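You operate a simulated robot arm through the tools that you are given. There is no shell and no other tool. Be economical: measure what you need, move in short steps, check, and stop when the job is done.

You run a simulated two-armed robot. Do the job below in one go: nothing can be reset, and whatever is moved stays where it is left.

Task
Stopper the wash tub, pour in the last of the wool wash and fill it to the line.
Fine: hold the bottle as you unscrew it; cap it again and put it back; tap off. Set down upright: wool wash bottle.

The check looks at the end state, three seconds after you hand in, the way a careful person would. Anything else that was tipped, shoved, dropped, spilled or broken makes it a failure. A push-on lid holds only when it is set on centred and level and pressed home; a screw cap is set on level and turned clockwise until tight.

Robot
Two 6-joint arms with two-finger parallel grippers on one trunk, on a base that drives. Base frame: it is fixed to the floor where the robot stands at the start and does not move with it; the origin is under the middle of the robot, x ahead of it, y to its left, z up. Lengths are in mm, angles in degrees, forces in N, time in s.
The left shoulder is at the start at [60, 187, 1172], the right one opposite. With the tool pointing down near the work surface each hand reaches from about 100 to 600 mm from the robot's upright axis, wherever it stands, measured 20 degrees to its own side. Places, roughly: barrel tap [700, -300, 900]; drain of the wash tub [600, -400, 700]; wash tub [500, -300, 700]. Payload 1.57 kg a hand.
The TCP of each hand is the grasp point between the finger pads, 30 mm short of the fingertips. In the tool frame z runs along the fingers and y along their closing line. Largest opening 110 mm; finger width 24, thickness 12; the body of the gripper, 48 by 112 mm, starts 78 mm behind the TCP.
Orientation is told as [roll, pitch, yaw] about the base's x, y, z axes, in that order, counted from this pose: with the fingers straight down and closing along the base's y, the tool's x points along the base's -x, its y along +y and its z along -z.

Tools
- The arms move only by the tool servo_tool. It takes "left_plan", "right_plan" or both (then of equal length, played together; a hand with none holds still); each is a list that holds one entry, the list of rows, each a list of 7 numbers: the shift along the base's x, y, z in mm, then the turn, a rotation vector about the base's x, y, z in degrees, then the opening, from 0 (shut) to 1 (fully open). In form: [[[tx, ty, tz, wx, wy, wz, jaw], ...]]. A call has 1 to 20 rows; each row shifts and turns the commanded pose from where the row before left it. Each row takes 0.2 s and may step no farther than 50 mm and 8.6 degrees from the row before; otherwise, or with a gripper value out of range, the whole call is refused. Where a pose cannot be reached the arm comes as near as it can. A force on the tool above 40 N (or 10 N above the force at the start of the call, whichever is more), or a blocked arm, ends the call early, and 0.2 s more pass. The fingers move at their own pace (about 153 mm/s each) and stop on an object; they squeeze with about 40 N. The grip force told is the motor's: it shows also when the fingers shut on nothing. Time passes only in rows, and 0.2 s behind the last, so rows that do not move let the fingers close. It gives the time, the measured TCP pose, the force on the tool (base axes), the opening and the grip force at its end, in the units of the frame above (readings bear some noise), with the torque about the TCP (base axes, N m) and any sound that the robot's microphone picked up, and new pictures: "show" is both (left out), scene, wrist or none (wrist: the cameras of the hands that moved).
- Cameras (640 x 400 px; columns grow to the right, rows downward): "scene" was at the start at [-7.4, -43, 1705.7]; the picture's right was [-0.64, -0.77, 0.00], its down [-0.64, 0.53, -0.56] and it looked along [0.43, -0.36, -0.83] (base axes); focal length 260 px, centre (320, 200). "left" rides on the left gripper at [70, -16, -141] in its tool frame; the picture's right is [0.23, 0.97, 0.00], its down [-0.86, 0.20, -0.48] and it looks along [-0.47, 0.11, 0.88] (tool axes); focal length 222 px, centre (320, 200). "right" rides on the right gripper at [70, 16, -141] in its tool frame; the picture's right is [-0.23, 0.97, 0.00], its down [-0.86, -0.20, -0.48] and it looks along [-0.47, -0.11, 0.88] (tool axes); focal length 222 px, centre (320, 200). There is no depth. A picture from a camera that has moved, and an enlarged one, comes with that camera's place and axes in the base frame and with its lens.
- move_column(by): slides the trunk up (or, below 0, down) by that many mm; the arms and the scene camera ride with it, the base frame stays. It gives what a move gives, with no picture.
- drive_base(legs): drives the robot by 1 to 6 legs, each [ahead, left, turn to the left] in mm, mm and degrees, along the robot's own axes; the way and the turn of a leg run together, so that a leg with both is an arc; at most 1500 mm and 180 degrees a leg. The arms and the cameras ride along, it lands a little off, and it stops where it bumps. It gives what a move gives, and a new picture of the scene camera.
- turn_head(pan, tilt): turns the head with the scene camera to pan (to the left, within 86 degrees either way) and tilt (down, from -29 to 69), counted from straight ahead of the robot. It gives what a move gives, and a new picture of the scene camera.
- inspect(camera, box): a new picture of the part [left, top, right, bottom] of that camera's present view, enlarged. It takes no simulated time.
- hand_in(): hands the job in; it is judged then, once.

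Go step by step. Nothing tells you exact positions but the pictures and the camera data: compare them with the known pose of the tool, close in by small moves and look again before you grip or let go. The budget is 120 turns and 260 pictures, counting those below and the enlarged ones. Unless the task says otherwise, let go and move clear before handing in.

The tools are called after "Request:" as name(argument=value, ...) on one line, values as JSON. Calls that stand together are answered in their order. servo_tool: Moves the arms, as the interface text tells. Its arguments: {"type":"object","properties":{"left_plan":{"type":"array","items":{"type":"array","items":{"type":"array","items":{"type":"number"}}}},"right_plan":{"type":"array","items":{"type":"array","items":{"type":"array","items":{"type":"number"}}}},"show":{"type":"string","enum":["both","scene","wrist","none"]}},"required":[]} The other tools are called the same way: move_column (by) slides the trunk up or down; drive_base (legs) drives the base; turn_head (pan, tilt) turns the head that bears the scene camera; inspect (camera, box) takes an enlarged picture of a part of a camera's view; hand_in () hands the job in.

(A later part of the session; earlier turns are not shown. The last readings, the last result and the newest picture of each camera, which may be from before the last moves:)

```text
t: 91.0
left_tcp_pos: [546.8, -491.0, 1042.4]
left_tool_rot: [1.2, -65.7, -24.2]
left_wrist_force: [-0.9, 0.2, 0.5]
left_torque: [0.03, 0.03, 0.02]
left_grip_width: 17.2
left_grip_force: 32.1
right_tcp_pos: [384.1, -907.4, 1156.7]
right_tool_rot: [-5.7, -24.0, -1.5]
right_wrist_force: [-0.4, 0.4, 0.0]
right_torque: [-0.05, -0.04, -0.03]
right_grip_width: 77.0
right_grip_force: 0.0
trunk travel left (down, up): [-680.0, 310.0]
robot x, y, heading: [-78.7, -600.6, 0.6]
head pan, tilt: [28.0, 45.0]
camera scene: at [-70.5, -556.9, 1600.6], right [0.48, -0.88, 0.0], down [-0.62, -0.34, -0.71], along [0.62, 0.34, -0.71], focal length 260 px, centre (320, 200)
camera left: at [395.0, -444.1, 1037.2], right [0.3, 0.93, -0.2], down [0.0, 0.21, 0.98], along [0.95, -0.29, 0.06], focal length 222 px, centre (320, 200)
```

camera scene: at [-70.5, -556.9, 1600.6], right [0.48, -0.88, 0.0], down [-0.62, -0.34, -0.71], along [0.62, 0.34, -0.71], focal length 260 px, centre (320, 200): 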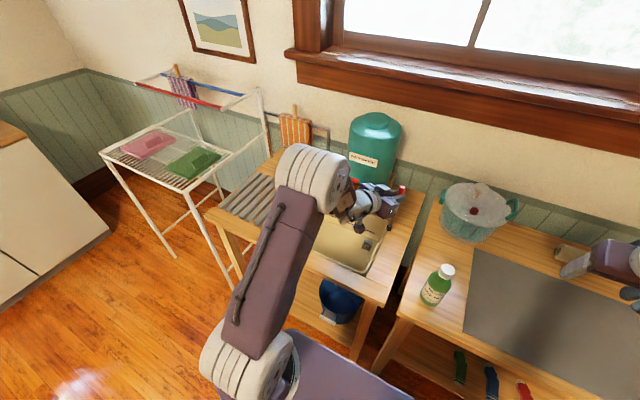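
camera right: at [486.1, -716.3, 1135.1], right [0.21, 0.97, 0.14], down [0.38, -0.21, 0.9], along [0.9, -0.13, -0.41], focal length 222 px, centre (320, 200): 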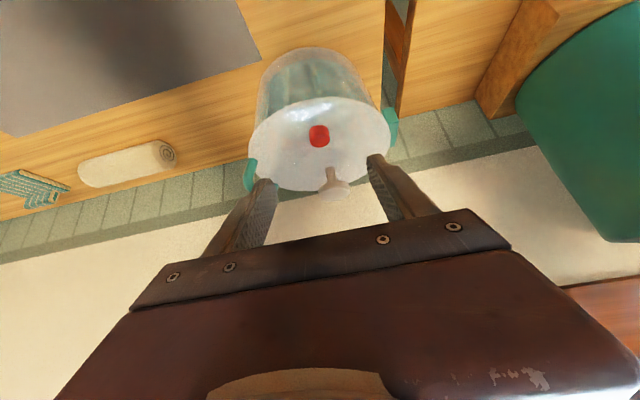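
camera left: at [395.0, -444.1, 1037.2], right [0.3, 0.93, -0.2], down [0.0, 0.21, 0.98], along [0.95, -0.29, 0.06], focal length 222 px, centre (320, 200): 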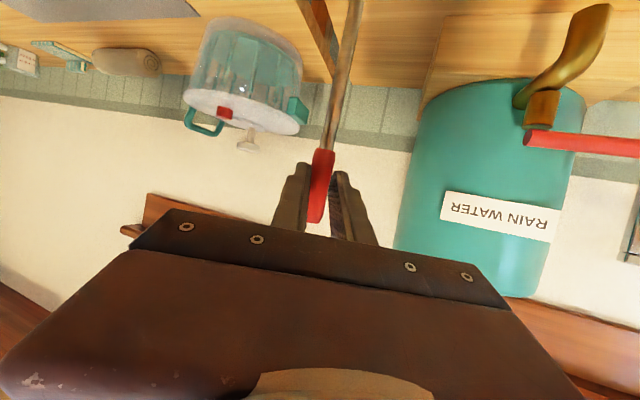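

Works. Move the rod over the drain at the same height and check with the scene camera.

Request:
servo_tool(left_plan=[[[9, 19, 0, 0, 0, 0, 0], [10, 19, 0, 0, 0, 0, 0], [10, 19, 0, 0, -0.8, 0, 0], [10, 19, 0, 0, 0, 0, 0]]], show="none")

Request:
turn_head(pan=14, tilt=50)

Request:
inspect(camera="scene", box=[220, 120, 400, 260])

Request:
inspect(camera="right", box=[320, 0, 640, 200])

```text
t: 92.0
left_tcp_pos: [588.5, -415.0, 1040.6]
left_tool_rot: [1.9, -66.2, -24.9]
left_wrist_force: [-0.2, 0.6, -0.3]
left_torque: [0.0, 0.04, -0.02]
left_grip_width: 17.6
left_grip_force: 32.0
right_tcp_pos: [386.9, -906.9, 1153.9]
right_tool_rot: [-5.6, -24.0, -1.5]
right_wrist_force: [-0.1, -0.6, -0.2]
right_torque: [0.0, 0.01, -0.01]
right_grip_width: 76.9
right_grip_force: 0.2
trunk travel left (down, up): [-680.0, 310.0]
robot x, y, heading: [-79.5, -597.6, 0.6]
head pan, tilt: [28.0, 45.0]
```

```text
t: 92.8
left_tcp_pos: [587.9, -416.8, 1041.3]
left_tool_rot: [2.2, -66.2, -25.1]
left_wrist_force: [0.6, -0.2, 0.2]
left_torque: [0.03, 0.01, -0.01]
left_grip_width: 17.1
left_grip_force: 32.5
right_tcp_pos: [387.4, -908.4, 1153.7]
right_tool_rot: [-5.6, -23.8, -1.5]
right_wrist_force: [-0.7, 0.2, 0.1]
right_torque: [0.0, -0.05, 0.0]
right_grip_width: 76.8
right_grip_force: 0.1
trunk travel left (down, up): [-680.0, 310.0]
robot x, y, heading: [-79.0, -599.8, 0.3]
head pan, tilt: [14.0, 50.0]
camera scene: at [-64.5, -578.7, 1593.7], right [0.25, -0.97, 0.0], down [-0.74, -0.19, -0.64], along [0.62, 0.16, -0.77], focal length 260 px, centre (320, 200)
```

scene: 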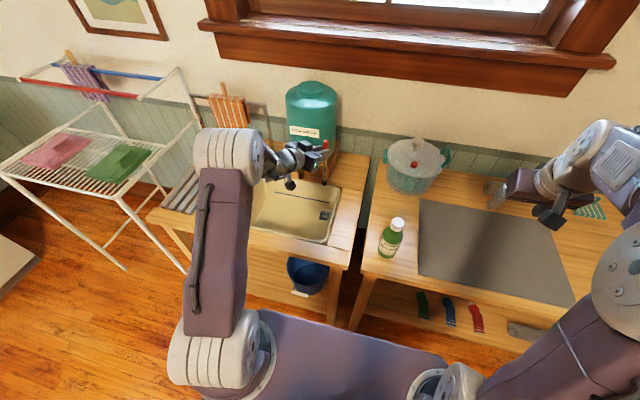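

```text
2.86 times, centred on (310, 190) of scene
camera zoom: at [-64.5, -578.7, 1593.7], right [0.25, -0.97, 0.0], down [-0.74, -0.19, -0.64], along [0.62, 0.16, -0.77], focal length 742 px, centre (349, 229)
```

zoom: 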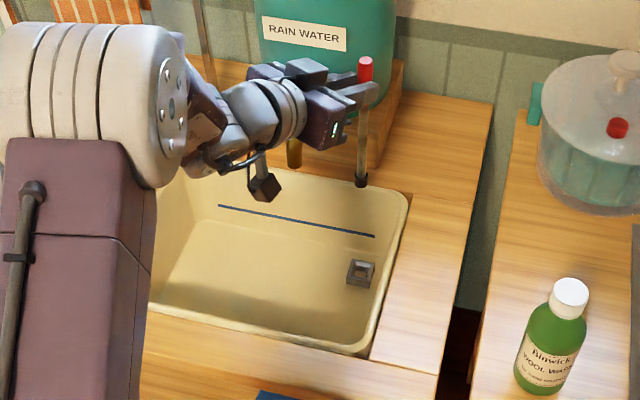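

```text
2.00 times, centred on (480, 100) of right
camera zoom: at [265.7, -875.6, 1253.9], right [0.27, 0.96, 0.01], down [0.58, -0.17, 0.8], along [0.77, -0.21, -0.6], focal length 444 px, centre (0, 400)
```

zoom: 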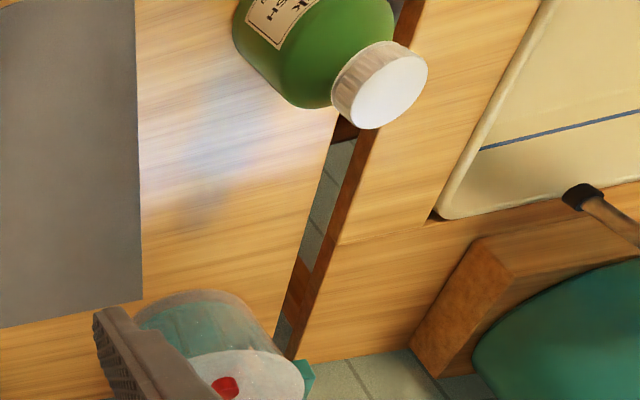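

The plug end sits right above the drain at about (609, -424). Lowering 175 mm, then checking.

Request:
servo_tool(left_plan=[[[0, 0, -25, 0, 0, 0, 0], [0, 0, -25, 0, 0, 0, 0], [0, 0, -25, 0, 0, 0, 0], [0, 0, -25, 0, 0, 0, 0], [0, 0, -25, 0, 0, 0, 0], [0, 0, -25, 0, 0, 0, 0], [0, 0, -15, 0, 0, 0, 0], [0, 0, 0, 0, 0, 0, 0]]], show="none")

Request:
inspect(camera="scene", box=[270, 150, 370, 230])

Request:
inspect(camera="left", box=[200, 0, 500, 200])

```text
t: 94.6
left_tcp_pos: [586.5, -418.6, 875.2]
left_tool_rot: [2.1, -66.3, -25.1]
left_wrist_force: [-0.3, 0.1, -0.8]
left_torque: [0.02, 0.01, -0.01]
left_grip_width: 17.4
left_grip_force: 32.1
right_tcp_pos: [386.3, -908.4, 1154.7]
right_tool_rot: [-5.6, -23.9, -1.5]
right_wrist_force: [0.4, 0.6, -0.4]
right_torque: [0.0, 0.02, 0.0]
right_grip_width: 77.0
right_grip_force: 0.0
trunk travel left (down, up): [-680.0, 310.0]
robot x, y, heading: [-77.5, -601.5, 0.2]
head pan, tilt: [14.0, 50.0]
```

```text
5.00 times, centred on (320, 190) of scene
camera zoom: at [-64.5, -578.6, 1593.7], right [0.25, -0.97, 0.0], down [-0.74, -0.19, -0.64], along [0.62, 0.16, -0.77], focal length 1298 px, centre (320, 250)
```

zoom: 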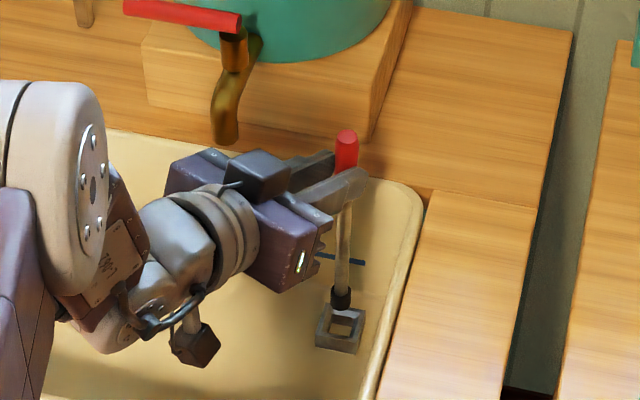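

```text
2.00 times, centred on (350, 100) of left
camera zoom: at [435.4, -371.2, 868.9], right [0.3, 0.93, -0.19], down [-0.01, 0.21, 0.98], along [0.95, -0.29, 0.07], focal length 444 px, centre (260, 400)
```

zoom: 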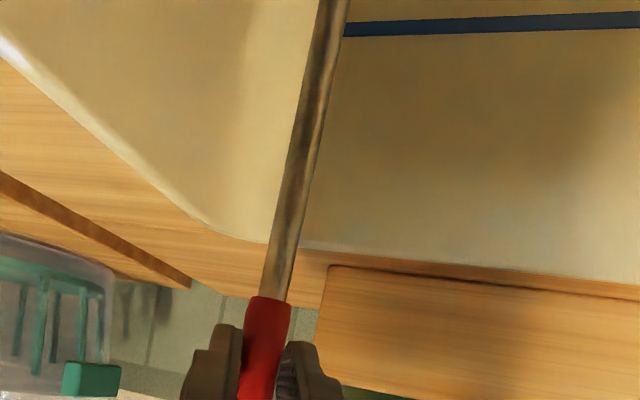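

Well aligned above the square drain ring. Lower 25 mm slowly.

Request:
servo_tool(left_plan=[[[0, 0, -6, 0, 0, 0, 0], [0, 0, -6, 0, 0, 0, 0], [0, 0, -6, 0, 0, 0, 0], [0, 0, -5, 0, 0, 0, 0], [0, 0, 0, 0, 0, 0, 0]]], show="none")

Request:
inspect(camera="scene", box=[295, 170, 355, 220])

```text
t: 95.8
left_tcp_pos: [587.9, -417.5, 854.9]
left_tool_rot: [2.1, -66.3, -25.2]
left_wrist_force: [-0.5, -0.1, -0.8]
left_torque: [0.0, -0.02, -0.03]
left_grip_width: 17.3
left_grip_force: 32.4
right_tcp_pos: [386.1, -909.5, 1155.4]
right_tool_rot: [-5.5, -23.9, -1.5]
right_wrist_force: [-0.2, 0.3, 0.2]
right_torque: [0.01, 0.02, 0.0]
right_grip_width: 77.1
right_grip_force: 0.0
trunk travel left (down, up): [-680.0, 310.0]
robot x, y, heading: [-76.3, -597.5, 0.5]
head pan, tilt: [14.0, 50.0]
```

```text
8.00 times, centred on (325, 195) of scene
camera zoom: at [-64.3, -578.6, 1593.7], right [0.25, -0.97, 0.0], down [-0.74, -0.19, -0.64], along [0.62, 0.16, -0.77], focal length 2076 px, centre (280, 240)
```

zoom: 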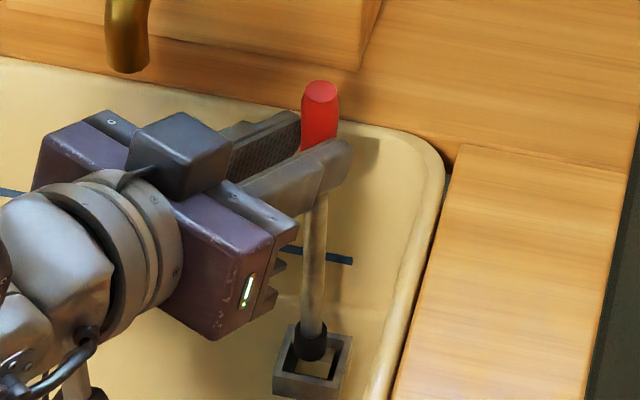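

Continue down 8 mm gently.

Request:
servo_tool(left_plan=[[[0, -1, -4, 0, 0, 0, 0], [0, 0, -4, 0, 0, 0, 0], [0, 0, 0, 0, 0, 0, 0]]], show="none")

Request:
inspect(camera="scene", box=[315, 190, 345, 214])

```text
t: 96.6
left_tcp_pos: [586.1, -417.5, 841.5]
left_tool_rot: [1.8, -65.9, -24.9]
left_wrist_force: [-3.6, 0.7, 0.0]
left_torque: [-0.01, 0.52, -0.04]
left_grip_width: 17.4
left_grip_force: 32.3
right_tcp_pos: [387.5, -908.0, 1154.5]
right_tool_rot: [-5.6, -23.9, -1.4]
right_wrist_force: [0.2, 0.8, 0.3]
right_torque: [0.01, 0.06, -0.03]
right_grip_width: 77.2
right_grip_force: 0.1
trunk travel left (down, up): [-680.0, 310.0]
robot x, y, heading: [-77.1, -603.5, 0.5]
head pan, tilt: [14.0, 50.0]
```

```text
16.00 times, centred on (330, 202) of scene
camera zoom: at [-62.7, -578.4, 1593.4], right [0.25, -0.97, 0.0], down [-0.74, -0.19, -0.64], along [0.62, 0.16, -0.77], focal length 4153 px, centre (160, 168)
```

zoom: 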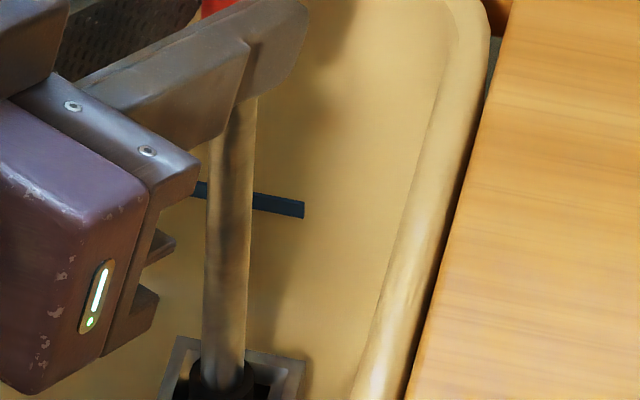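

Request:
inspect(camera="scene", box=[310, 196, 350, 226])

```text
13.33 times, centred on (330, 211) of scene
camera zoom: at [-62.7, -578.4, 1593.4], right [0.25, -0.97, 0.0], down [-0.74, -0.19, -0.64], along [0.62, 0.16, -0.77], focal length 3460 px, centre (187, 53)
```

zoom: 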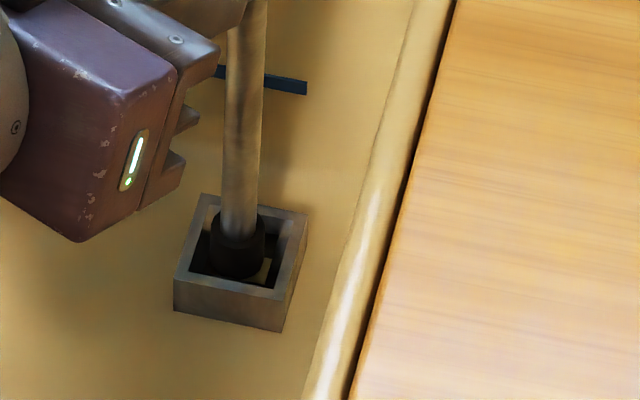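

The plug is inside the ring. Press down in small steps and watch the force.

Request:
servo_tool(left_plan=[[[0, -1, -2, 0, 0, 0, 0], [0, 0, -2, 0, 0, 0, 0], [0, 0, 0, 0, 0, 0, 0]]], show="none")

Request:
inspect(camera="scene", box=[310, 196, 350, 226])

```text
t: 97.4
left_tcp_pos: [586.5, -418.3, 842.5]
left_tool_rot: [2.1, -66.2, -25.2]
left_wrist_force: [-0.4, 0.5, -1.7]
left_torque: [-0.01, 0.19, -0.04]
left_grip_width: 17.3
left_grip_force: 32.3
right_tcp_pos: [386.2, -907.9, 1154.7]
right_tool_rot: [-5.7, -24.0, -1.5]
right_wrist_force: [-0.7, 0.2, 0.5]
right_torque: [-0.03, -0.02, -0.01]
right_grip_width: 77.1
right_grip_force: 0.0
trunk travel left (down, up): [-680.0, 310.0]
robot x, y, heading: [-77.2, -597.2, 0.2]
head pan, tilt: [14.0, 50.0]
```

```text
13.33 times, centred on (330, 211) of scene
camera zoom: at [-64.6, -578.6, 1593.7], right [0.25, -0.97, 0.0], down [-0.74, -0.19, -0.64], along [0.62, 0.16, -0.77], focal length 3460 px, centre (187, 53)
```

zoom: 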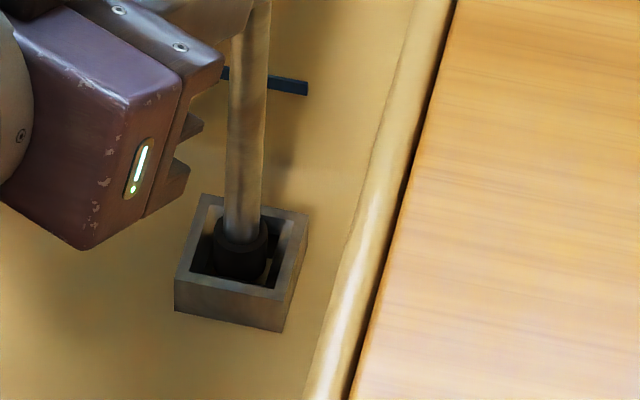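

Still sliding in with little force; continue down.

Request:
servo_tool(left_plan=[[[0, 0, -2, 0, 0, 0, 0], [0, 0, -2, 0, 0, 0, 0], [0, 0, -2, 0, 0, 0, 0], [0, 0, 0, 0, 0, 0, 0]]], show="none")

Request:
inspect(camera="scene", box=[310, 196, 350, 226])

```text
t: 98.4
left_tcp_pos: [587.7, -420.5, 838.0]
left_tool_rot: [2.5, -66.6, -25.4]
left_wrist_force: [-2.3, 0.9, 13.0]
left_torque: [-0.01, 0.24, -0.01]
left_grip_width: 17.5
left_grip_force: 32.2
right_tcp_pos: [384.3, -908.7, 1156.1]
right_tool_rot: [-5.5, -24.1, -1.5]
right_wrist_force: [-0.2, 0.2, -0.3]
right_torque: [0.04, -0.02, 0.02]
right_grip_width: 76.8
right_grip_force: 0.2
trunk travel left (down, up): [-680.0, 310.0]
robot x, y, heading: [-79.8, -597.1, 0.5]
head pan, tilt: [14.0, 50.0]
```

```text
13.33 times, centred on (330, 211) of scene
camera zoom: at [-67.9, -579.0, 1593.9], right [0.25, -0.97, 0.0], down [-0.74, -0.19, -0.64], along [0.62, 0.16, -0.76], focal length 3460 px, centre (187, 53)
```

zoom: 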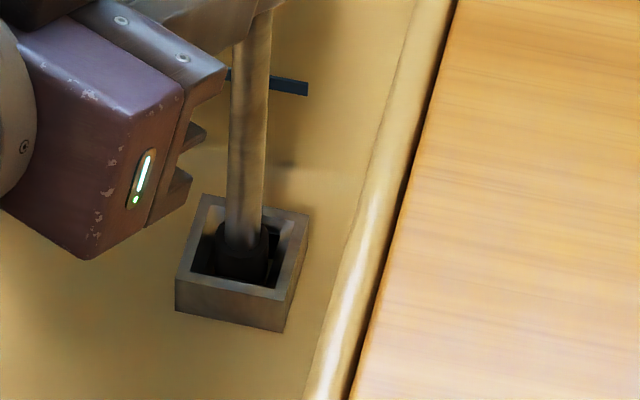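

It meets 13 N resistance: seated or nearly. I'll press a bit harder to push it home.

Request:
servo_tool(left_plan=[[[0, 0, -2, 0, 0, 0, 0], [0, 0, -2, 0, 0, 0, 0], [0, 0, -2, 0, 0, 0, 0]]], show="none")

Request:
inspect(camera="scene", box=[300, 166, 360, 226])

```text
t: 99.2
left_tcp_pos: [586.3, -418.8, 835.6]
left_tool_rot: [2.6, -66.8, -25.7]
left_wrist_force: [0.7, 3.4, 28.1]
left_torque: [-0.36, -0.74, 0.13]
left_grip_width: 17.8
left_grip_force: 32.1
right_tcp_pos: [383.6, -910.2, 1156.4]
right_tool_rot: [-5.5, -24.2, -1.5]
right_wrist_force: [0.5, -0.1, 0.5]
right_torque: [-0.02, -0.02, 0.01]
right_grip_width: 76.9
right_grip_force: 0.0
trunk travel left (down, up): [-680.0, 310.0]
robot x, y, heading: [-76.2, -602.2, 0.5]
head pan, tilt: [14.0, 50.0]
```

```text
6.67 times, centred on (330, 196) of scene
camera zoom: at [-70.2, -579.3, 1593.9], right [0.25, -0.97, 0.0], down [-0.74, -0.19, -0.65], along [0.63, 0.16, -0.76], focal length 1730 px, centre (253, 227)
```

zoom: 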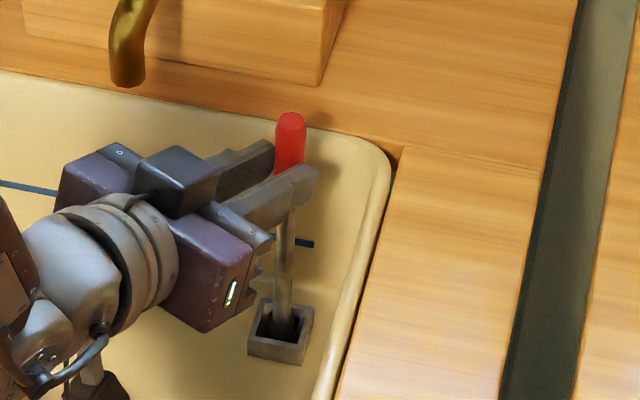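

It is firmly bottomed at 28 N. Relax, open, and see if it stands by itself.

Request:
servo_tool(left_plan=[[[0, 0, 3, 0, 0, 0, 0], [0, 0, 3, 0, 0, 0, 0], [0, 0, 0, 0, 0, 0, 0.15], [0, 0, 0, 0, 0, 0, 0.3]]], show="none")

Request:
inspect(camera="scene", box=[300, 166, 360, 226])

```text
t: 100.2
left_tcp_pos: [588.3, -418.7, 832.8]
left_tool_rot: [2.0, -66.1, -25.0]
left_wrist_force: [0.4, 0.1, 0.5]
left_torque: [-0.01, 0.02, -0.01]
left_grip_width: 33.3
left_grip_force: 0.0
right_tcp_pos: [387.0, -909.7, 1155.3]
right_tool_rot: [-5.6, -23.9, -1.5]
right_wrist_force: [-0.5, -0.1, 0.0]
right_torque: [0.04, 0.01, -0.03]
right_grip_width: 76.8
right_grip_force: 0.0
trunk travel left (down, up): [-680.0, 310.0]
robot x, y, heading: [-75.8, -600.8, 0.1]
head pan, tilt: [14.0, 50.0]
```

```text
6.67 times, centred on (330, 196) of scene
camera zoom: at [-64.4, -578.8, 1593.5], right [0.25, -0.97, 0.0], down [-0.74, -0.19, -0.64], along [0.62, 0.16, -0.77], focal length 1730 px, centre (253, 227)
```

zoom: 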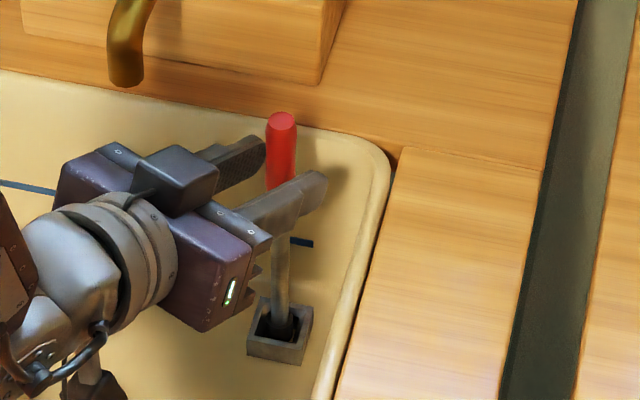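

It leans slightly to the left. I'll look closely at the plug in the ring.

Request:
inspect(camera="scene", box=[318, 204, 342, 220])

```text
16.00 times, centred on (330, 212) of scene
camera zoom: at [-64.4, -578.8, 1593.5], right [0.25, -0.97, 0.0], down [-0.74, -0.19, -0.64], along [0.62, 0.16, -0.77], focal length 4153 px, centre (160, 8)
```

zoom: 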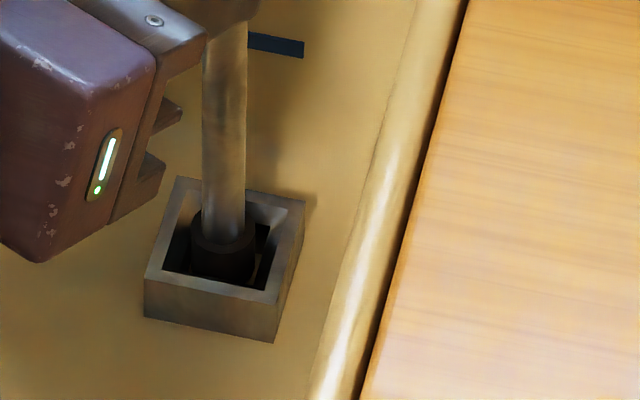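

The socket is a funnel, and the plug isn't snug yet. I'll regrip, straighten it and press with small centring moves.

Request:
servo_tool(left_plan=[[[0, 0, 0, 0, 0, 0, 0.1], [0, 0, 0, 0, 0, 0, 0], [0, 0, 0, 0, 0, 0, 0], [0, 0, -3, 0, 0, 0, 0], [0, 2, -1, 0, 0, 0, 0], [0, -4, 0, 0, 0, 0, 0], [2, 2, -1, 0, 0, 0, 0], [-4, 0, 0, 0, 0, 0, 0], [2, 0, 0, 0, 0, 0, 0]]], show="none")

Request:
inspect(camera="scene", box=[310, 186, 350, 220])

```text
t: 102.2
left_tcp_pos: [587.2, -419.3, 834.6]
left_tool_rot: [2.5, -66.6, -25.3]
left_wrist_force: [3.0, 1.6, 19.4]
left_torque: [-0.44, -0.74, 0.04]
left_grip_width: 17.2
left_grip_force: 32.3
right_tcp_pos: [383.6, -909.2, 1155.8]
right_tool_rot: [-5.4, -24.1, -1.5]
right_wrist_force: [-0.9, -0.5, -0.3]
right_torque: [0.03, -0.01, 0.03]
right_grip_width: 76.7
right_grip_force: 0.1
trunk travel left (down, up): [-680.0, 310.0]
robot x, y, heading: [-76.5, -598.1, 0.4]
head pan, tilt: [14.0, 50.0]
```

```text
11.76 times, centred on (330, 203) of scene
camera zoom: at [-67.8, -579.3, 1593.9], right [0.25, -0.97, 0.0], down [-0.74, -0.19, -0.64], along [0.62, 0.16, -0.76], focal length 3053 px, centre (202, 165)
```

zoom: 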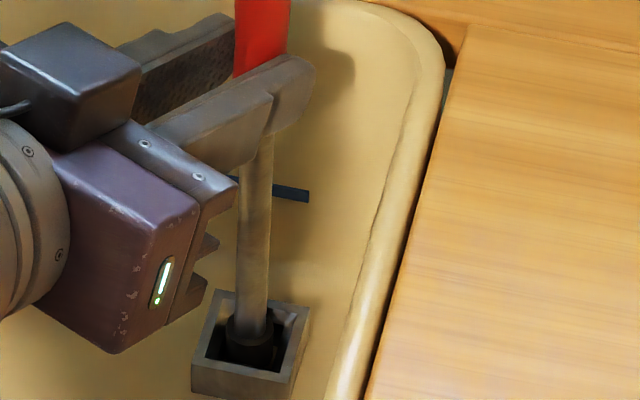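

No further drop, so it is bottomed. I'll release completely and see how it stands.

Request:
servo_tool(left_plan=[[[0, 0, 3, 0, 0, 0, 0], [0, 0, 2, 0, 0, 0, 0], [0, 0, 0, 0, 0, 0, 0.2], [0, 0, 0, 0, 0, 0, 0.4], [0, 0, 0, 0, 0, 0, 0.7], [0, 0, 0, 0, 0, 0, 0.7]]], show="none")

Request:
inspect(camera="scene", box=[300, 166, 360, 226])

Request:
inspect(camera="left", box=[200, 0, 500, 200])

```text
t: 103.6
left_tcp_pos: [585.8, -420.3, 837.1]
left_tool_rot: [2.0, -66.2, -25.1]
left_wrist_force: [0.0, -0.3, -0.3]
left_torque: [-0.01, 0.01, -0.02]
left_grip_width: 76.7
left_grip_force: 0.1
right_tcp_pos: [386.4, -908.7, 1155.0]
right_tool_rot: [-5.6, -23.9, -1.5]
right_wrist_force: [0.1, -0.1, 0.3]
right_torque: [0.0, 0.02, 0.0]
right_grip_width: 76.8
right_grip_force: 0.1
trunk travel left (down, up): [-680.0, 310.0]
robot x, y, heading: [-76.1, -596.3, 0.3]
head pan, tilt: [14.0, 50.0]
```

```text
6.67 times, centred on (330, 196) of scene
camera zoom: at [-64.5, -578.6, 1593.7], right [0.25, -0.97, 0.0], down [-0.74, -0.19, -0.64], along [0.62, 0.16, -0.77], focal length 1730 px, centre (253, 227)
```

zoom: 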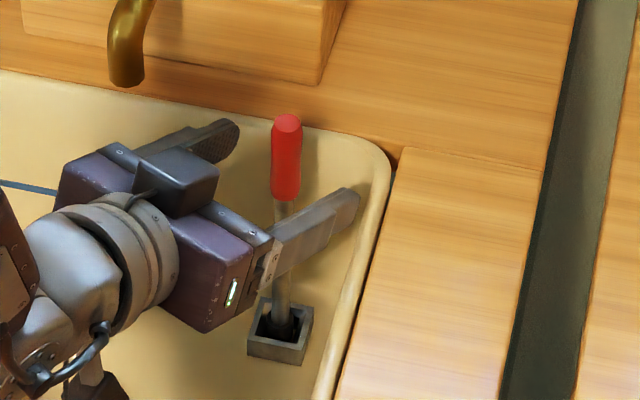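

```text
2.00 times, centred on (350, 100) of left
camera zoom: at [434.3, -373.3, 829.5], right [0.3, 0.93, -0.19], down [-0.01, 0.21, 0.98], along [0.95, -0.29, 0.07], focal length 444 px, centre (260, 400)
```

zoom: 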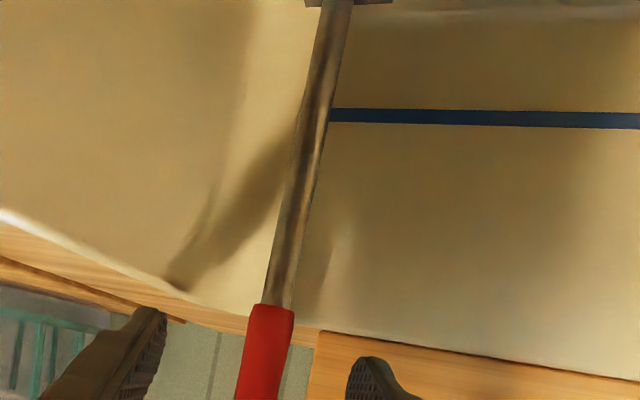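

The stopper now stands upright by itself in the drain. I'll withdraw the left hand backwards and up.

Request:
servo_tool(left_plan=[[[-20, 9, 10, 0, 0, 0, 0.7], [-25, 11, 12, 0, 0, 0, 0.7], [-25, 11, 12, 0, 0, 0, 0.7], [-25, 11, 12, 0, 0, 0, 0.7], [0, 0, 40, 0, 0, 0, 0.7], [0, 0, 45, 0, 0, 0, 0.7], [0, 0, 45, 0, 0, 0, 0.7]]], show="scene")

Request:
inspect(camera="scene", box=[220, 130, 420, 270])

```text
t: 105.2
left_tcp_pos: [509.6, -365.6, 1017.5]
left_tool_rot: [2.2, -66.2, -25.2]
left_wrist_force: [-0.3, -1.1, 0.3]
left_torque: [0.02, 0.01, 0.04]
left_grip_width: 77.1
left_grip_force: 0.0
left hand out of reach, approached as far as the arm can: row 3, 4
right_tcp_pos: [384.2, -910.1, 1155.2]
right_tool_rot: [-5.5, -24.0, -1.4]
right_wrist_force: [-1.0, 0.0, 0.3]
right_torque: [0.01, -0.03, 0.01]
right_grip_width: 76.9
right_grip_force: 0.0
trunk travel left (down, up): [-680.0, 310.0]
robot x, y, heading: [-77.2, -597.1, 0.3]
head pan, tilt: [14.0, 50.0]
camera scene: at [-66.0, -579.2, 1593.6], right [0.25, -0.97, 0.0], down [-0.74, -0.19, -0.64], along [0.62, 0.16, -0.77], focal length 260 px, centre (320, 200)
```

scene: 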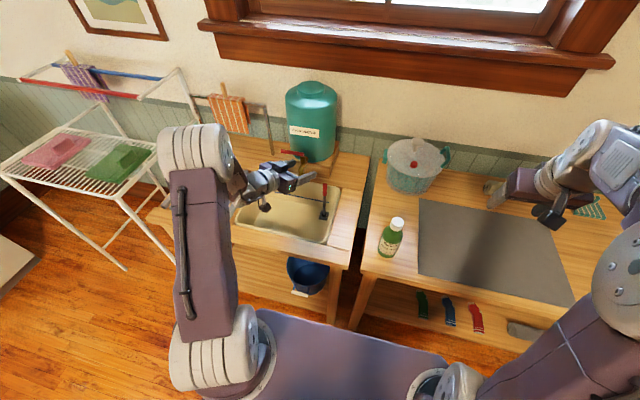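

```text
2.86 times, centred on (320, 200) of scene
camera zoom: at [-66.0, -579.2, 1593.6], right [0.25, -0.97, 0.0], down [-0.74, -0.19, -0.64], along [0.62, 0.16, -0.77], focal length 742 px, centre (320, 200)
```

zoom: 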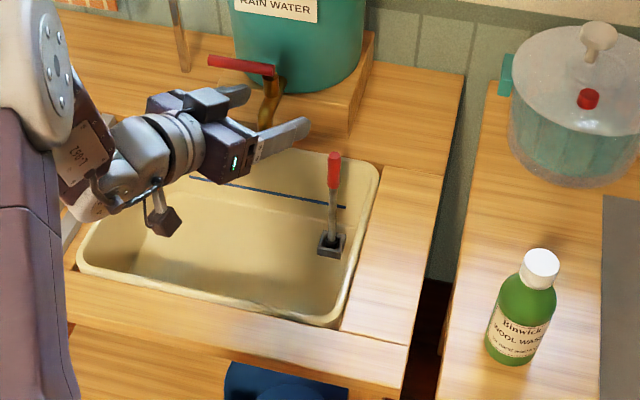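

The stopper stands well. Next the bottle: cap top at about (413, -691, 978), body about 68 mm wide. I'll back the base up and set the right hand's orientation for a side grasp.

Request:
drive_base(legs=[[-112, 0, -0.3], [0, 88, 0]])

Request:
servo_tool(right_plan=[[[3, 8, -10, 5.1, 0, 2.3, 0.9], [3, 8, -10, 0, 0, 8.4, 0.9], [3, 8, -10, 0, 0, 8.4, 0.9], [3, 8, -10, 0, 0, 7.4, 0.9], [2, 8, -10, 3.5, -7.6, 0, 0.9], [2, 8, -10, 3.5, -7.6, 0, 0.9], [2, 8, -10, 3.5, -7.6, 0, 0.9], [2, 5, -10, 3.5, -7.6, 0, 0.9], [0, 0, -10, 3.5, -7.6, 0, 0.9]]], show="both")

```text
t: 107.1
left_tcp_pos: [399.5, -279.8, 1016.9]
left_tool_rot: [2.2, -66.2, -25.3]
left_wrist_force: [-0.4, 0.4, -0.8]
left_torque: [0.0, 0.02, 0.01]
left_grip_width: 76.7
left_grip_force: 0.1
right_tcp_pos: [273.5, -822.9, 1156.0]
right_tool_rot: [-5.6, -24.0, -1.7]
right_wrist_force: [-0.4, -0.4, -0.1]
right_torque: [-0.01, -0.02, -0.01]
right_grip_width: 77.1
right_grip_force: 0.0
trunk travel left (down, up): [-680.0, 310.0]
robot x, y, heading: [-186.8, -509.3, 0.2]
head pan, tilt: [14.0, 50.0]
camera scene: at [-176.8, -491.9, 1593.7], right [0.25, -0.97, 0.0], down [-0.74, -0.19, -0.64], along [0.62, 0.16, -0.77], focal length 260 px, centre (320, 200)
```

scene: 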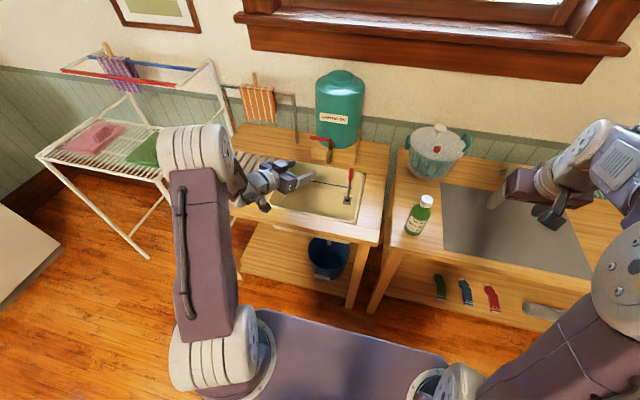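

```text
t: 109.1
left_tcp_pos: [400.0, -281.0, 1016.3]
left_tool_rot: [2.1, -66.2, -25.4]
left_wrist_force: [-0.6, -0.1, 0.3]
left_torque: [0.01, -0.04, 0.03]
left_grip_width: 77.1
left_grip_force: 0.1
right_tcp_pos: [294.5, -762.8, 1065.2]
right_tool_rot: [3.7, -65.6, 19.5]
right_wrist_force: [0.9, -0.3, 0.2]
right_torque: [0.02, 0.01, 0.05]
right_grip_width: 99.1
right_grip_force: 0.2
trunk travel left (down, up): [-680.0, 310.0]
robot x, y, heading: [-185.7, -513.1, 0.3]
head pan, tilt: [14.0, 50.0]
camera scene: at [-174.6, -493.1, 1593.7], right [0.25, -0.97, 0.0], down [-0.74, -0.19, -0.64], along [0.62, 0.16, -0.77], focal length 260 px, centre (320, 200)
camera right: at [142.3, -808.9, 1061.2], right [-0.29, 0.93, 0.23], down [0.01, -0.24, 0.97], along [0.96, 0.29, 0.06], focal length 222 px, centre (320, 200)
```

scene: 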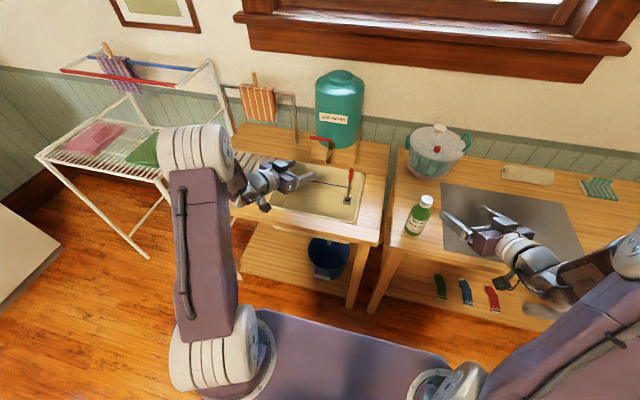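
right: 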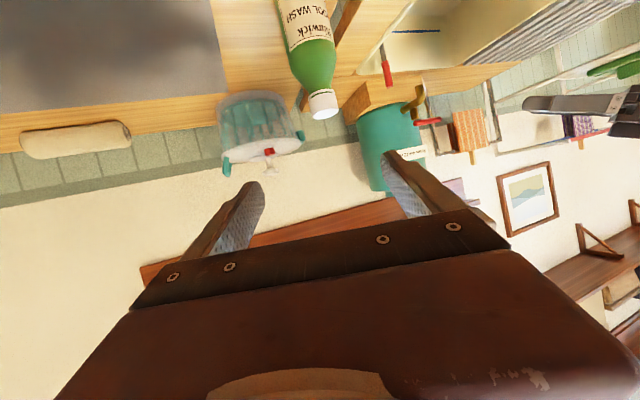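

Orientation is good. Lower to grasp height behind the bottle.

Request:
servo_tool(right_plan=[[[-2, 5, -36, 0, 0, 0, 0.95], [-2, 5, -36, 0, 0, 0, 0.95], [-2, 5, -36, 0, 0, 0, 0.95], [-2, 6, -36, 0, 0, 0, 0.95], [0, 6, -36, 0, 0, 0, 0.95]]], show="both")

```text
t: 110.3
left_tcp_pos: [400.2, -279.9, 1017.0]
left_tool_rot: [2.1, -66.1, -25.3]
left_wrist_force: [-0.5, 0.1, 0.0]
left_torque: [0.02, 0.04, -0.04]
left_grip_width: 76.9
left_grip_force: 0.0
right_tcp_pos: [344.6, -778.5, 932.0]
right_tool_rot: [4.4, -65.3, 19.3]
right_wrist_force: [1.0, -0.3, -0.8]
right_torque: [0.03, 0.05, 0.0]
right_grip_width: 104.4
right_grip_force: 0.1
right hand out of reach, approached as far as the arm can: row 2, 3, 4, 5
trunk travel left (down, up): [-680.0, 310.0]
robot x, y, heading: [-189.5, -516.2, 0.5]
head pan, tilt: [14.0, 50.0]
camera scene: at [-174.7, -492.0, 1593.7], right [0.25, -0.97, 0.0], down [-0.74, -0.19, -0.64], along [0.62, 0.16, -0.77], focal length 260 px, centre (320, 200)
camera right: at [190.7, -825.1, 927.5], right [-0.3, 0.93, 0.24], down [0.02, -0.24, 0.97], along [0.96, 0.29, 0.05], focal length 222 px, centre (320, 200)
```

scene: 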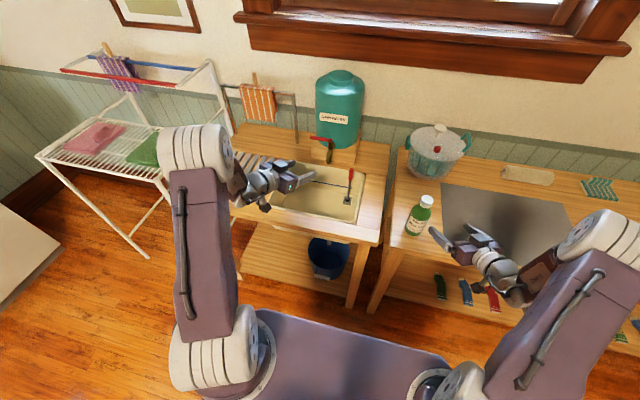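
right: 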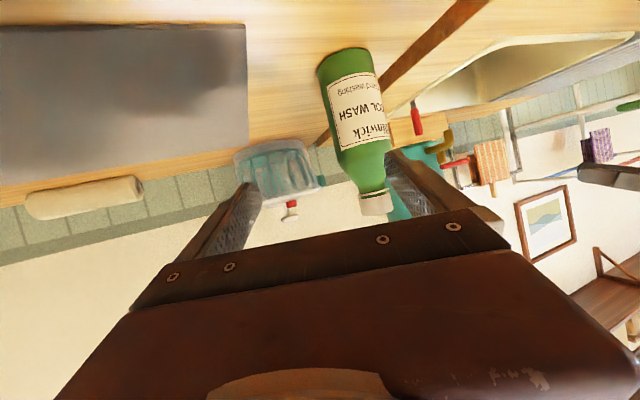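

The forearm is too steep; I'll raise both hands and lower the trunk 150 mm so the arm lies flatter.

Request:
servo_tool(right_plan=[[[-5, 5, 35, 0, 0, 0, 0.95], [-5, 5, 35, 0, 0, 0, 0.95], [-5, 5, 35, 0, 0, 0, 0.95], [-5, 5, 35, 0, 0, 0, 0.95]]], left_plan=[[[0, 0, 30, 0, 0, 0, 0.7], [0, 0, 30, 0, 0, 0, 0.7], [0, 0, 30, 0, 0, 0, 0.7], [0, 0, 30, 0, 0, 0, 0.7]]], show="none")

Request:
move_column(by=-150)

Request:
servo_tool(right_plan=[[[-7, 9, -10, 0, 0, 0, 0.95], [-7, 9, -10, 0, 0, 0, 0.95], [-7, 9, -10, 0, 0, 0, 0.95]]], show="wrist")

```text
t: 111.3
left_tcp_pos: [396.1, -283.2, 1139.6]
left_tool_rot: [2.2, -66.3, -25.2]
left_wrist_force: [0.4, 0.8, 0.1]
left_torque: [-0.01, 0.01, 0.02]
left_grip_width: 77.0
left_grip_force: 0.1
right_tcp_pos: [320.9, -758.0, 1071.8]
right_tool_rot: [3.4, -65.5, 20.0]
right_wrist_force: [-0.4, 0.9, -0.6]
right_torque: [-0.01, 0.02, 0.01]
right_grip_width: 104.7
right_grip_force: 0.1
trunk travel left (down, up): [-680.0, 310.0]
robot x, y, heading: [-188.6, -513.9, 0.3]
head pan, tilt: [14.0, 50.0]
```

```text
t: 113.0
left_tcp_pos: [398.6, -283.6, 987.9]
left_tool_rot: [2.1, -66.2, -25.3]
left_wrist_force: [0.2, 0.1, -0.2]
left_torque: [0.02, -0.01, -0.01]
left_grip_width: 77.1
left_grip_force: 0.1
right_tcp_pos: [323.4, -757.8, 921.5]
right_tool_rot: [3.5, -65.6, 20.0]
right_wrist_force: [0.5, -0.2, 0.3]
right_torque: [-0.01, -0.02, 0.02]
right_grip_width: 104.8
right_grip_force: 0.1
trunk travel left (down, up): [-530.0, 460.0]
robot x, y, heading: [-186.8, -510.5, 0.3]
head pan, tilt: [14.0, 50.0]
```

```text
t: 113.8
left_tcp_pos: [398.9, -282.9, 987.0]
left_tool_rot: [2.1, -66.3, -25.1]
left_wrist_force: [0.4, 0.0, -0.8]
left_torque: [-0.03, 0.0, 0.02]
left_grip_width: 76.9
left_grip_force: 0.1
right_tcp_pos: [301.2, -729.6, 891.1]
right_tool_rot: [3.4, -65.5, 20.1]
right_wrist_force: [0.2, 0.2, 0.4]
right_torque: [0.02, 0.01, 0.03]
right_grip_width: 104.4
right_grip_force: 0.0
trunk travel left (down, up): [-530.0, 460.0]
robot x, y, heading: [-186.9, -515.2, 0.5]
head pan, tilt: [14.0, 50.0]
camera right: at [148.4, -776.2, 887.5], right [-0.29, 0.93, 0.23], down [0.01, -0.24, 0.97], along [0.96, 0.29, 0.06], focal length 222 px, centre (320, 200)
```

right: 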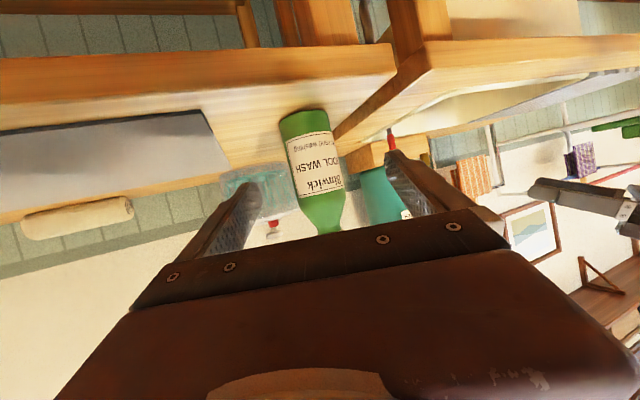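

The bottle is centred ahead. Advance to surround it.

Request:
servo_tool(right_plan=[[[18, 6, -3, 0, 0, 0, 0.95], [18, 6, -3, 0, 0, 0, 0.95], [18, 6, -3, 0, 0, 0, 0.95], [18, 6, -1, 0, 0, 0, 0.95], [18, 6, 0, 0, 0, 0, 0.95], [14, 5, 0, 0, 0, 0, 0.95]]], show="both")

```text
t: 115.2
left_tcp_pos: [398.9, -283.9, 988.1]
left_tool_rot: [2.1, -66.1, -25.2]
left_wrist_force: [0.0, -0.4, 0.2]
left_torque: [0.01, -0.01, 0.05]
left_grip_width: 76.9
left_grip_force: 0.1
right_tcp_pos: [405.9, -695.7, 881.2]
right_tool_rot: [3.3, -65.5, 20.0]
right_wrist_force: [-0.6, 0.3, -1.0]
right_torque: [0.0, 0.0, 0.0]
right_grip_width: 104.6
right_grip_force: 0.1
trunk travel left (down, up): [-530.0, 460.0]
robot x, y, heading: [-188.3, -512.6, 0.1]
head pan, tilt: [14.0, 50.0]
camera scene: at [-175.4, -491.3, 1443.7], right [0.25, -0.97, 0.0], down [-0.74, -0.19, -0.64], along [0.62, 0.16, -0.77], focal length 260 px, centre (320, 200)
camera right: at [254.1, -742.8, 877.2], right [-0.29, 0.93, 0.23], down [0.01, -0.24, 0.97], along [0.96, 0.29, 0.06], focal length 222 px, centre (320, 200)
```

scene: 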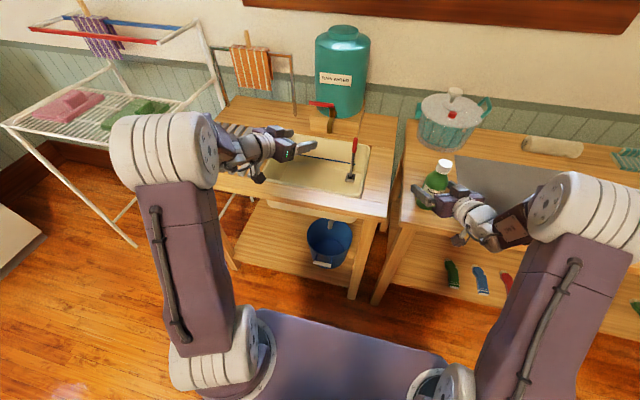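
right: 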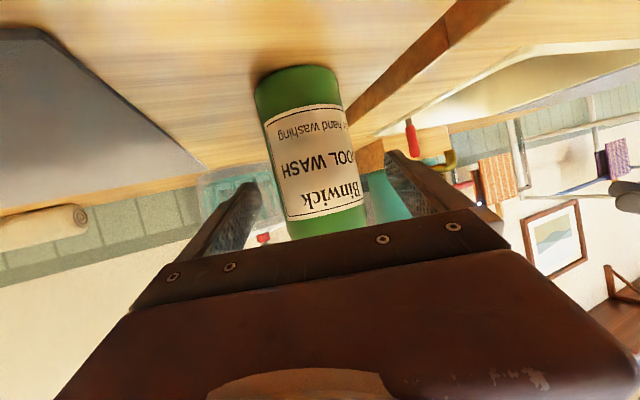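

Shift 4 mm to centre, then close gently.

Request:
servo_tool(right_plan=[[[2, -4, 0, 0, 0, 0, 0.9], [0, 0, 0, 0, 0, 0, 0.75], [0, 0, 0, 0, 0, 0, 0.6], [0, 0, 0, 0, 0, 0, 0.45], [0, 0, 0, 0, 0, 0, 0.4], [0, 0, 0, 0, 0, 0, 0.4]]], show="wrist")

```text
t: 116.7
left_tcp_pos: [398.2, -283.9, 987.4]
left_tool_rot: [2.1, -66.2, -25.3]
left_wrist_force: [-0.3, 0.4, -0.6]
left_torque: [-0.01, -0.02, 0.03]
left_grip_width: 76.9
left_grip_force: 0.0
right_tcp_pos: [408.2, -701.4, 881.2]
right_tool_rot: [3.4, -65.7, 20.0]
right_wrist_force: [0.8, 0.7, 0.8]
right_torque: [-0.1, -0.07, -0.03]
right_grip_width: 60.0
right_grip_force: 39.4
trunk travel left (down, up): [-530.0, 460.0]
robot x, y, heading: [-192.7, -511.7, 0.2]
head pan, tilt: [14.0, 50.0]
camera right: at [255.8, -746.8, 877.3], right [-0.29, 0.93, 0.23], down [0.01, -0.24, 0.97], along [0.96, 0.29, 0.06], focal length 222 px, centre (320, 200)
```

right: 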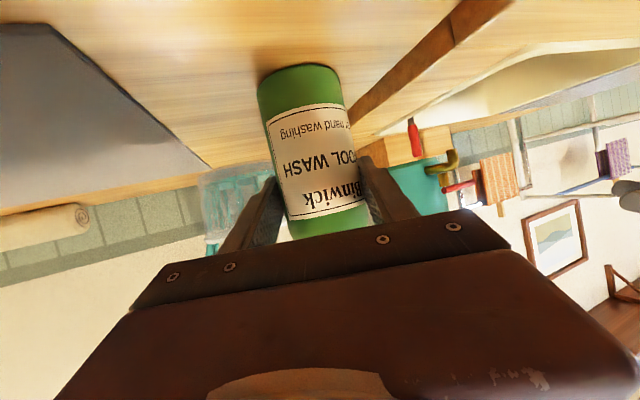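

Gripped (60 mm). I'll lift it and bring it in front of the robot, turning the hand to point left (yaw 80°), keeping the bottle upright; the left arm can then reach the cap.

Request:
servo_tool(right_plan=[[[0, 0, 15, 0, 0, 0, 0.4], [0, 0, 30, 0, 0, 0, 0.4], [0, 0, 15, 0, 0, 0, 0.4], [-20, 31, 0, 0, 0, 7.5, 0.4], [-20, 31, 0, 0, 0, 7.5, 0.4], [-20, 31, 0, 0, 0, 7.5, 0.4], [-20, 31, 0, 0, 0, 7.5, 0.4], [-20, 31, 0, 0, 0, 7.5, 0.4], [-20, 31, 0, 0, 0, 7.5, 0.4], [-20, 31, 0, 0, 0, 7.5, 0.4], [-17, 31, 0, 0, 0, 7.5, 0.4]]], show="both")

```text
t: 119.0
left_tcp_pos: [398.6, -283.1, 986.7]
left_tool_rot: [2.0, -66.3, -25.2]
left_wrist_force: [-1.2, -0.2, -0.6]
left_torque: [-0.03, -0.02, 0.02]
left_grip_width: 76.9
left_grip_force: 0.1
right_tcp_pos: [250.0, -451.6, 940.1]
right_tool_rot: [3.5, -65.4, 80.2]
right_wrist_force: [-0.5, 0.0, -1.0]
right_torque: [-0.02, -0.05, 0.01]
right_grip_width: 60.0
right_grip_force: 40.4
trunk travel left (down, up): [-530.0, 460.0]
robot x, y, heading: [-185.3, -510.1, 0.2]
head pan, tilt: [14.0, 50.0]
camera scene: at [-175.3, -490.4, 1443.6], right [0.25, -0.97, 0.0], down [-0.74, -0.19, -0.64], along [0.62, 0.16, -0.77], focal length 260 px, centre (320, 200)
camera right: at [212.0, -606.4, 935.9], right [-0.95, 0.21, 0.23], down [0.21, -0.11, 0.97], along [0.23, 0.97, 0.06], focal length 222 px, centre (320, 200)
```

scene: 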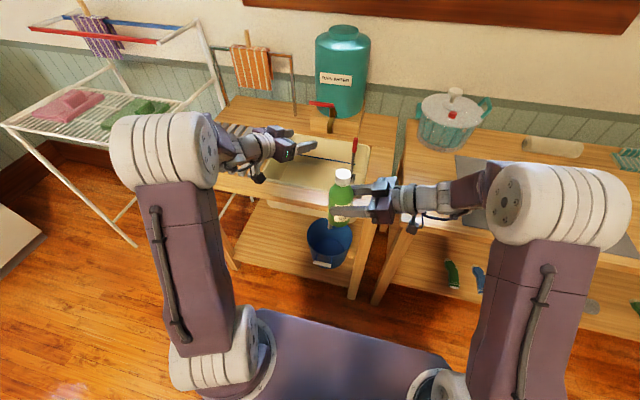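
right: 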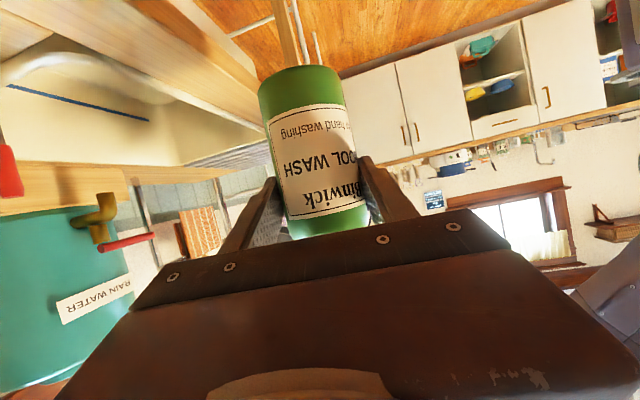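

The bottle is upright in front of me. I'll lower and draw it in a bit, while turning the left hand to point down, then move it over the cap.

Request:
servo_tool(right_plan=[[[-6, 0, -7.5, 0, 0, 0, 0.4], [-6, 0, -7.5, 0, 0, 0, 0.4], [-6, 0, -7.5, 0, 0, 0, 0.4], [-6, 0, -7.5, 0, 0, 0, 0.4], [-6, 0, -7.5, 0, 0, 0, 0.4], [-6, 0, -7.5, 0, 0, 0, 0.4], [-6, 0, -7.5, 0, 0, 0, 0.4], [-6, 0, -7.5, 0, 0, 0, 0.4], [0, 0, 0, 0, 0, 0, 0.4]]], left_plan=[[[-20, 0, 8, 3.5, 7.5, 0, 0.7], [-20, 0, 8, 3.5, 7.5, 0, 0.7], [-20, 0, 8, 3.5, 7.5, 0, 0.7], [-20, 0, 8, 3.5, 7.5, 0, 0.7], [-20, 0, 8, 3.5, 7.5, 0, 0.7], [-20, 0, 8, 3.5, 7.5, 0, 0.7], [-20, 0, 8, 3.5, 7.5, 0, 0.7], [-20, 0, 8, 3.5, 7.5, 0, 0.7], [0, -10, 0, 0, 0, 0, 0.7]]], show="both")

```text
t: 121.0
left_tcp_pos: [238.5, -292.8, 1051.5]
left_tool_rot: [2.0, 0.0, -25.2]
left_wrist_force: [-0.2, -0.6, 0.0]
left_torque: [-0.01, -0.03, -0.02]
left_grip_width: 76.9
left_grip_force: 0.0
right_tcp_pos: [201.2, -451.3, 880.7]
right_tool_rot: [3.3, -65.6, 80.0]
right_wrist_force: [-0.1, -0.2, -1.3]
right_torque: [-0.01, 0.01, 0.01]
right_grip_width: 59.9
right_grip_force: 39.9
trunk travel left (down, up): [-530.0, 460.0]
robot x, y, heading: [-189.9, -513.0, 0.1]
head pan, tilt: [14.0, 50.0]
camera scene: at [-176.0, -491.7, 1443.7], right [0.25, -0.97, 0.0], down [-0.74, -0.19, -0.64], along [0.62, 0.16, -0.77], focal length 260 px, centre (320, 200)
camera right: at [164.5, -606.7, 876.0], right [-0.95, 0.21, 0.23], down [0.21, -0.11, 0.97], along [0.23, 0.97, 0.06], focal length 222 px, centre (320, 200)
camera left: at [166.9, -282.1, 1192.3], right [0.21, 0.98, 0.03], down [0.85, -0.2, 0.48], along [0.48, -0.07, -0.87], focal length 222 px, centre (320, 200)
```

scene: 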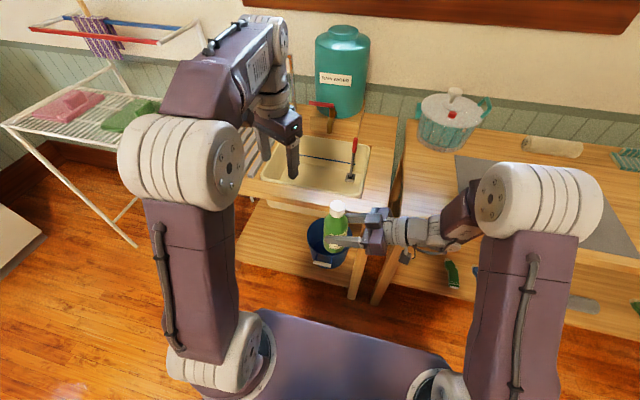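
right: 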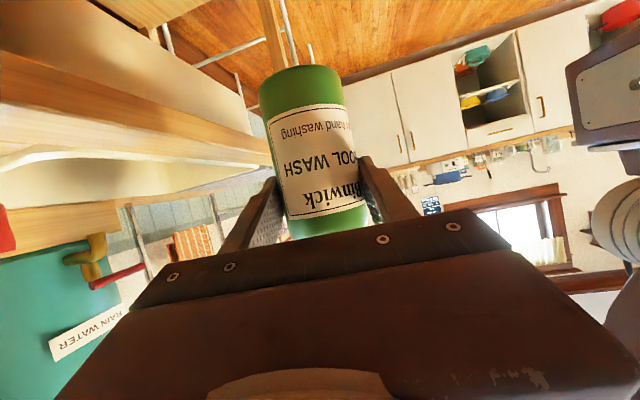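
left: 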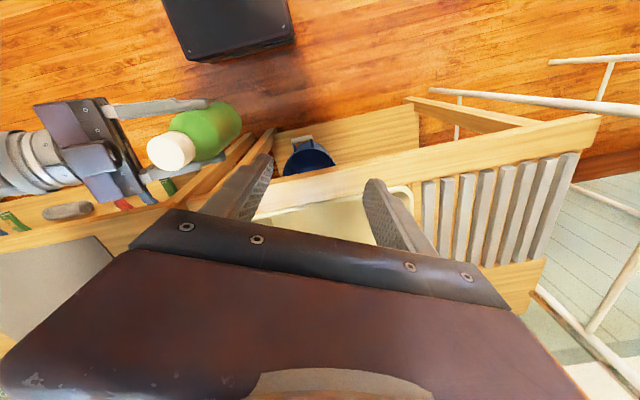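

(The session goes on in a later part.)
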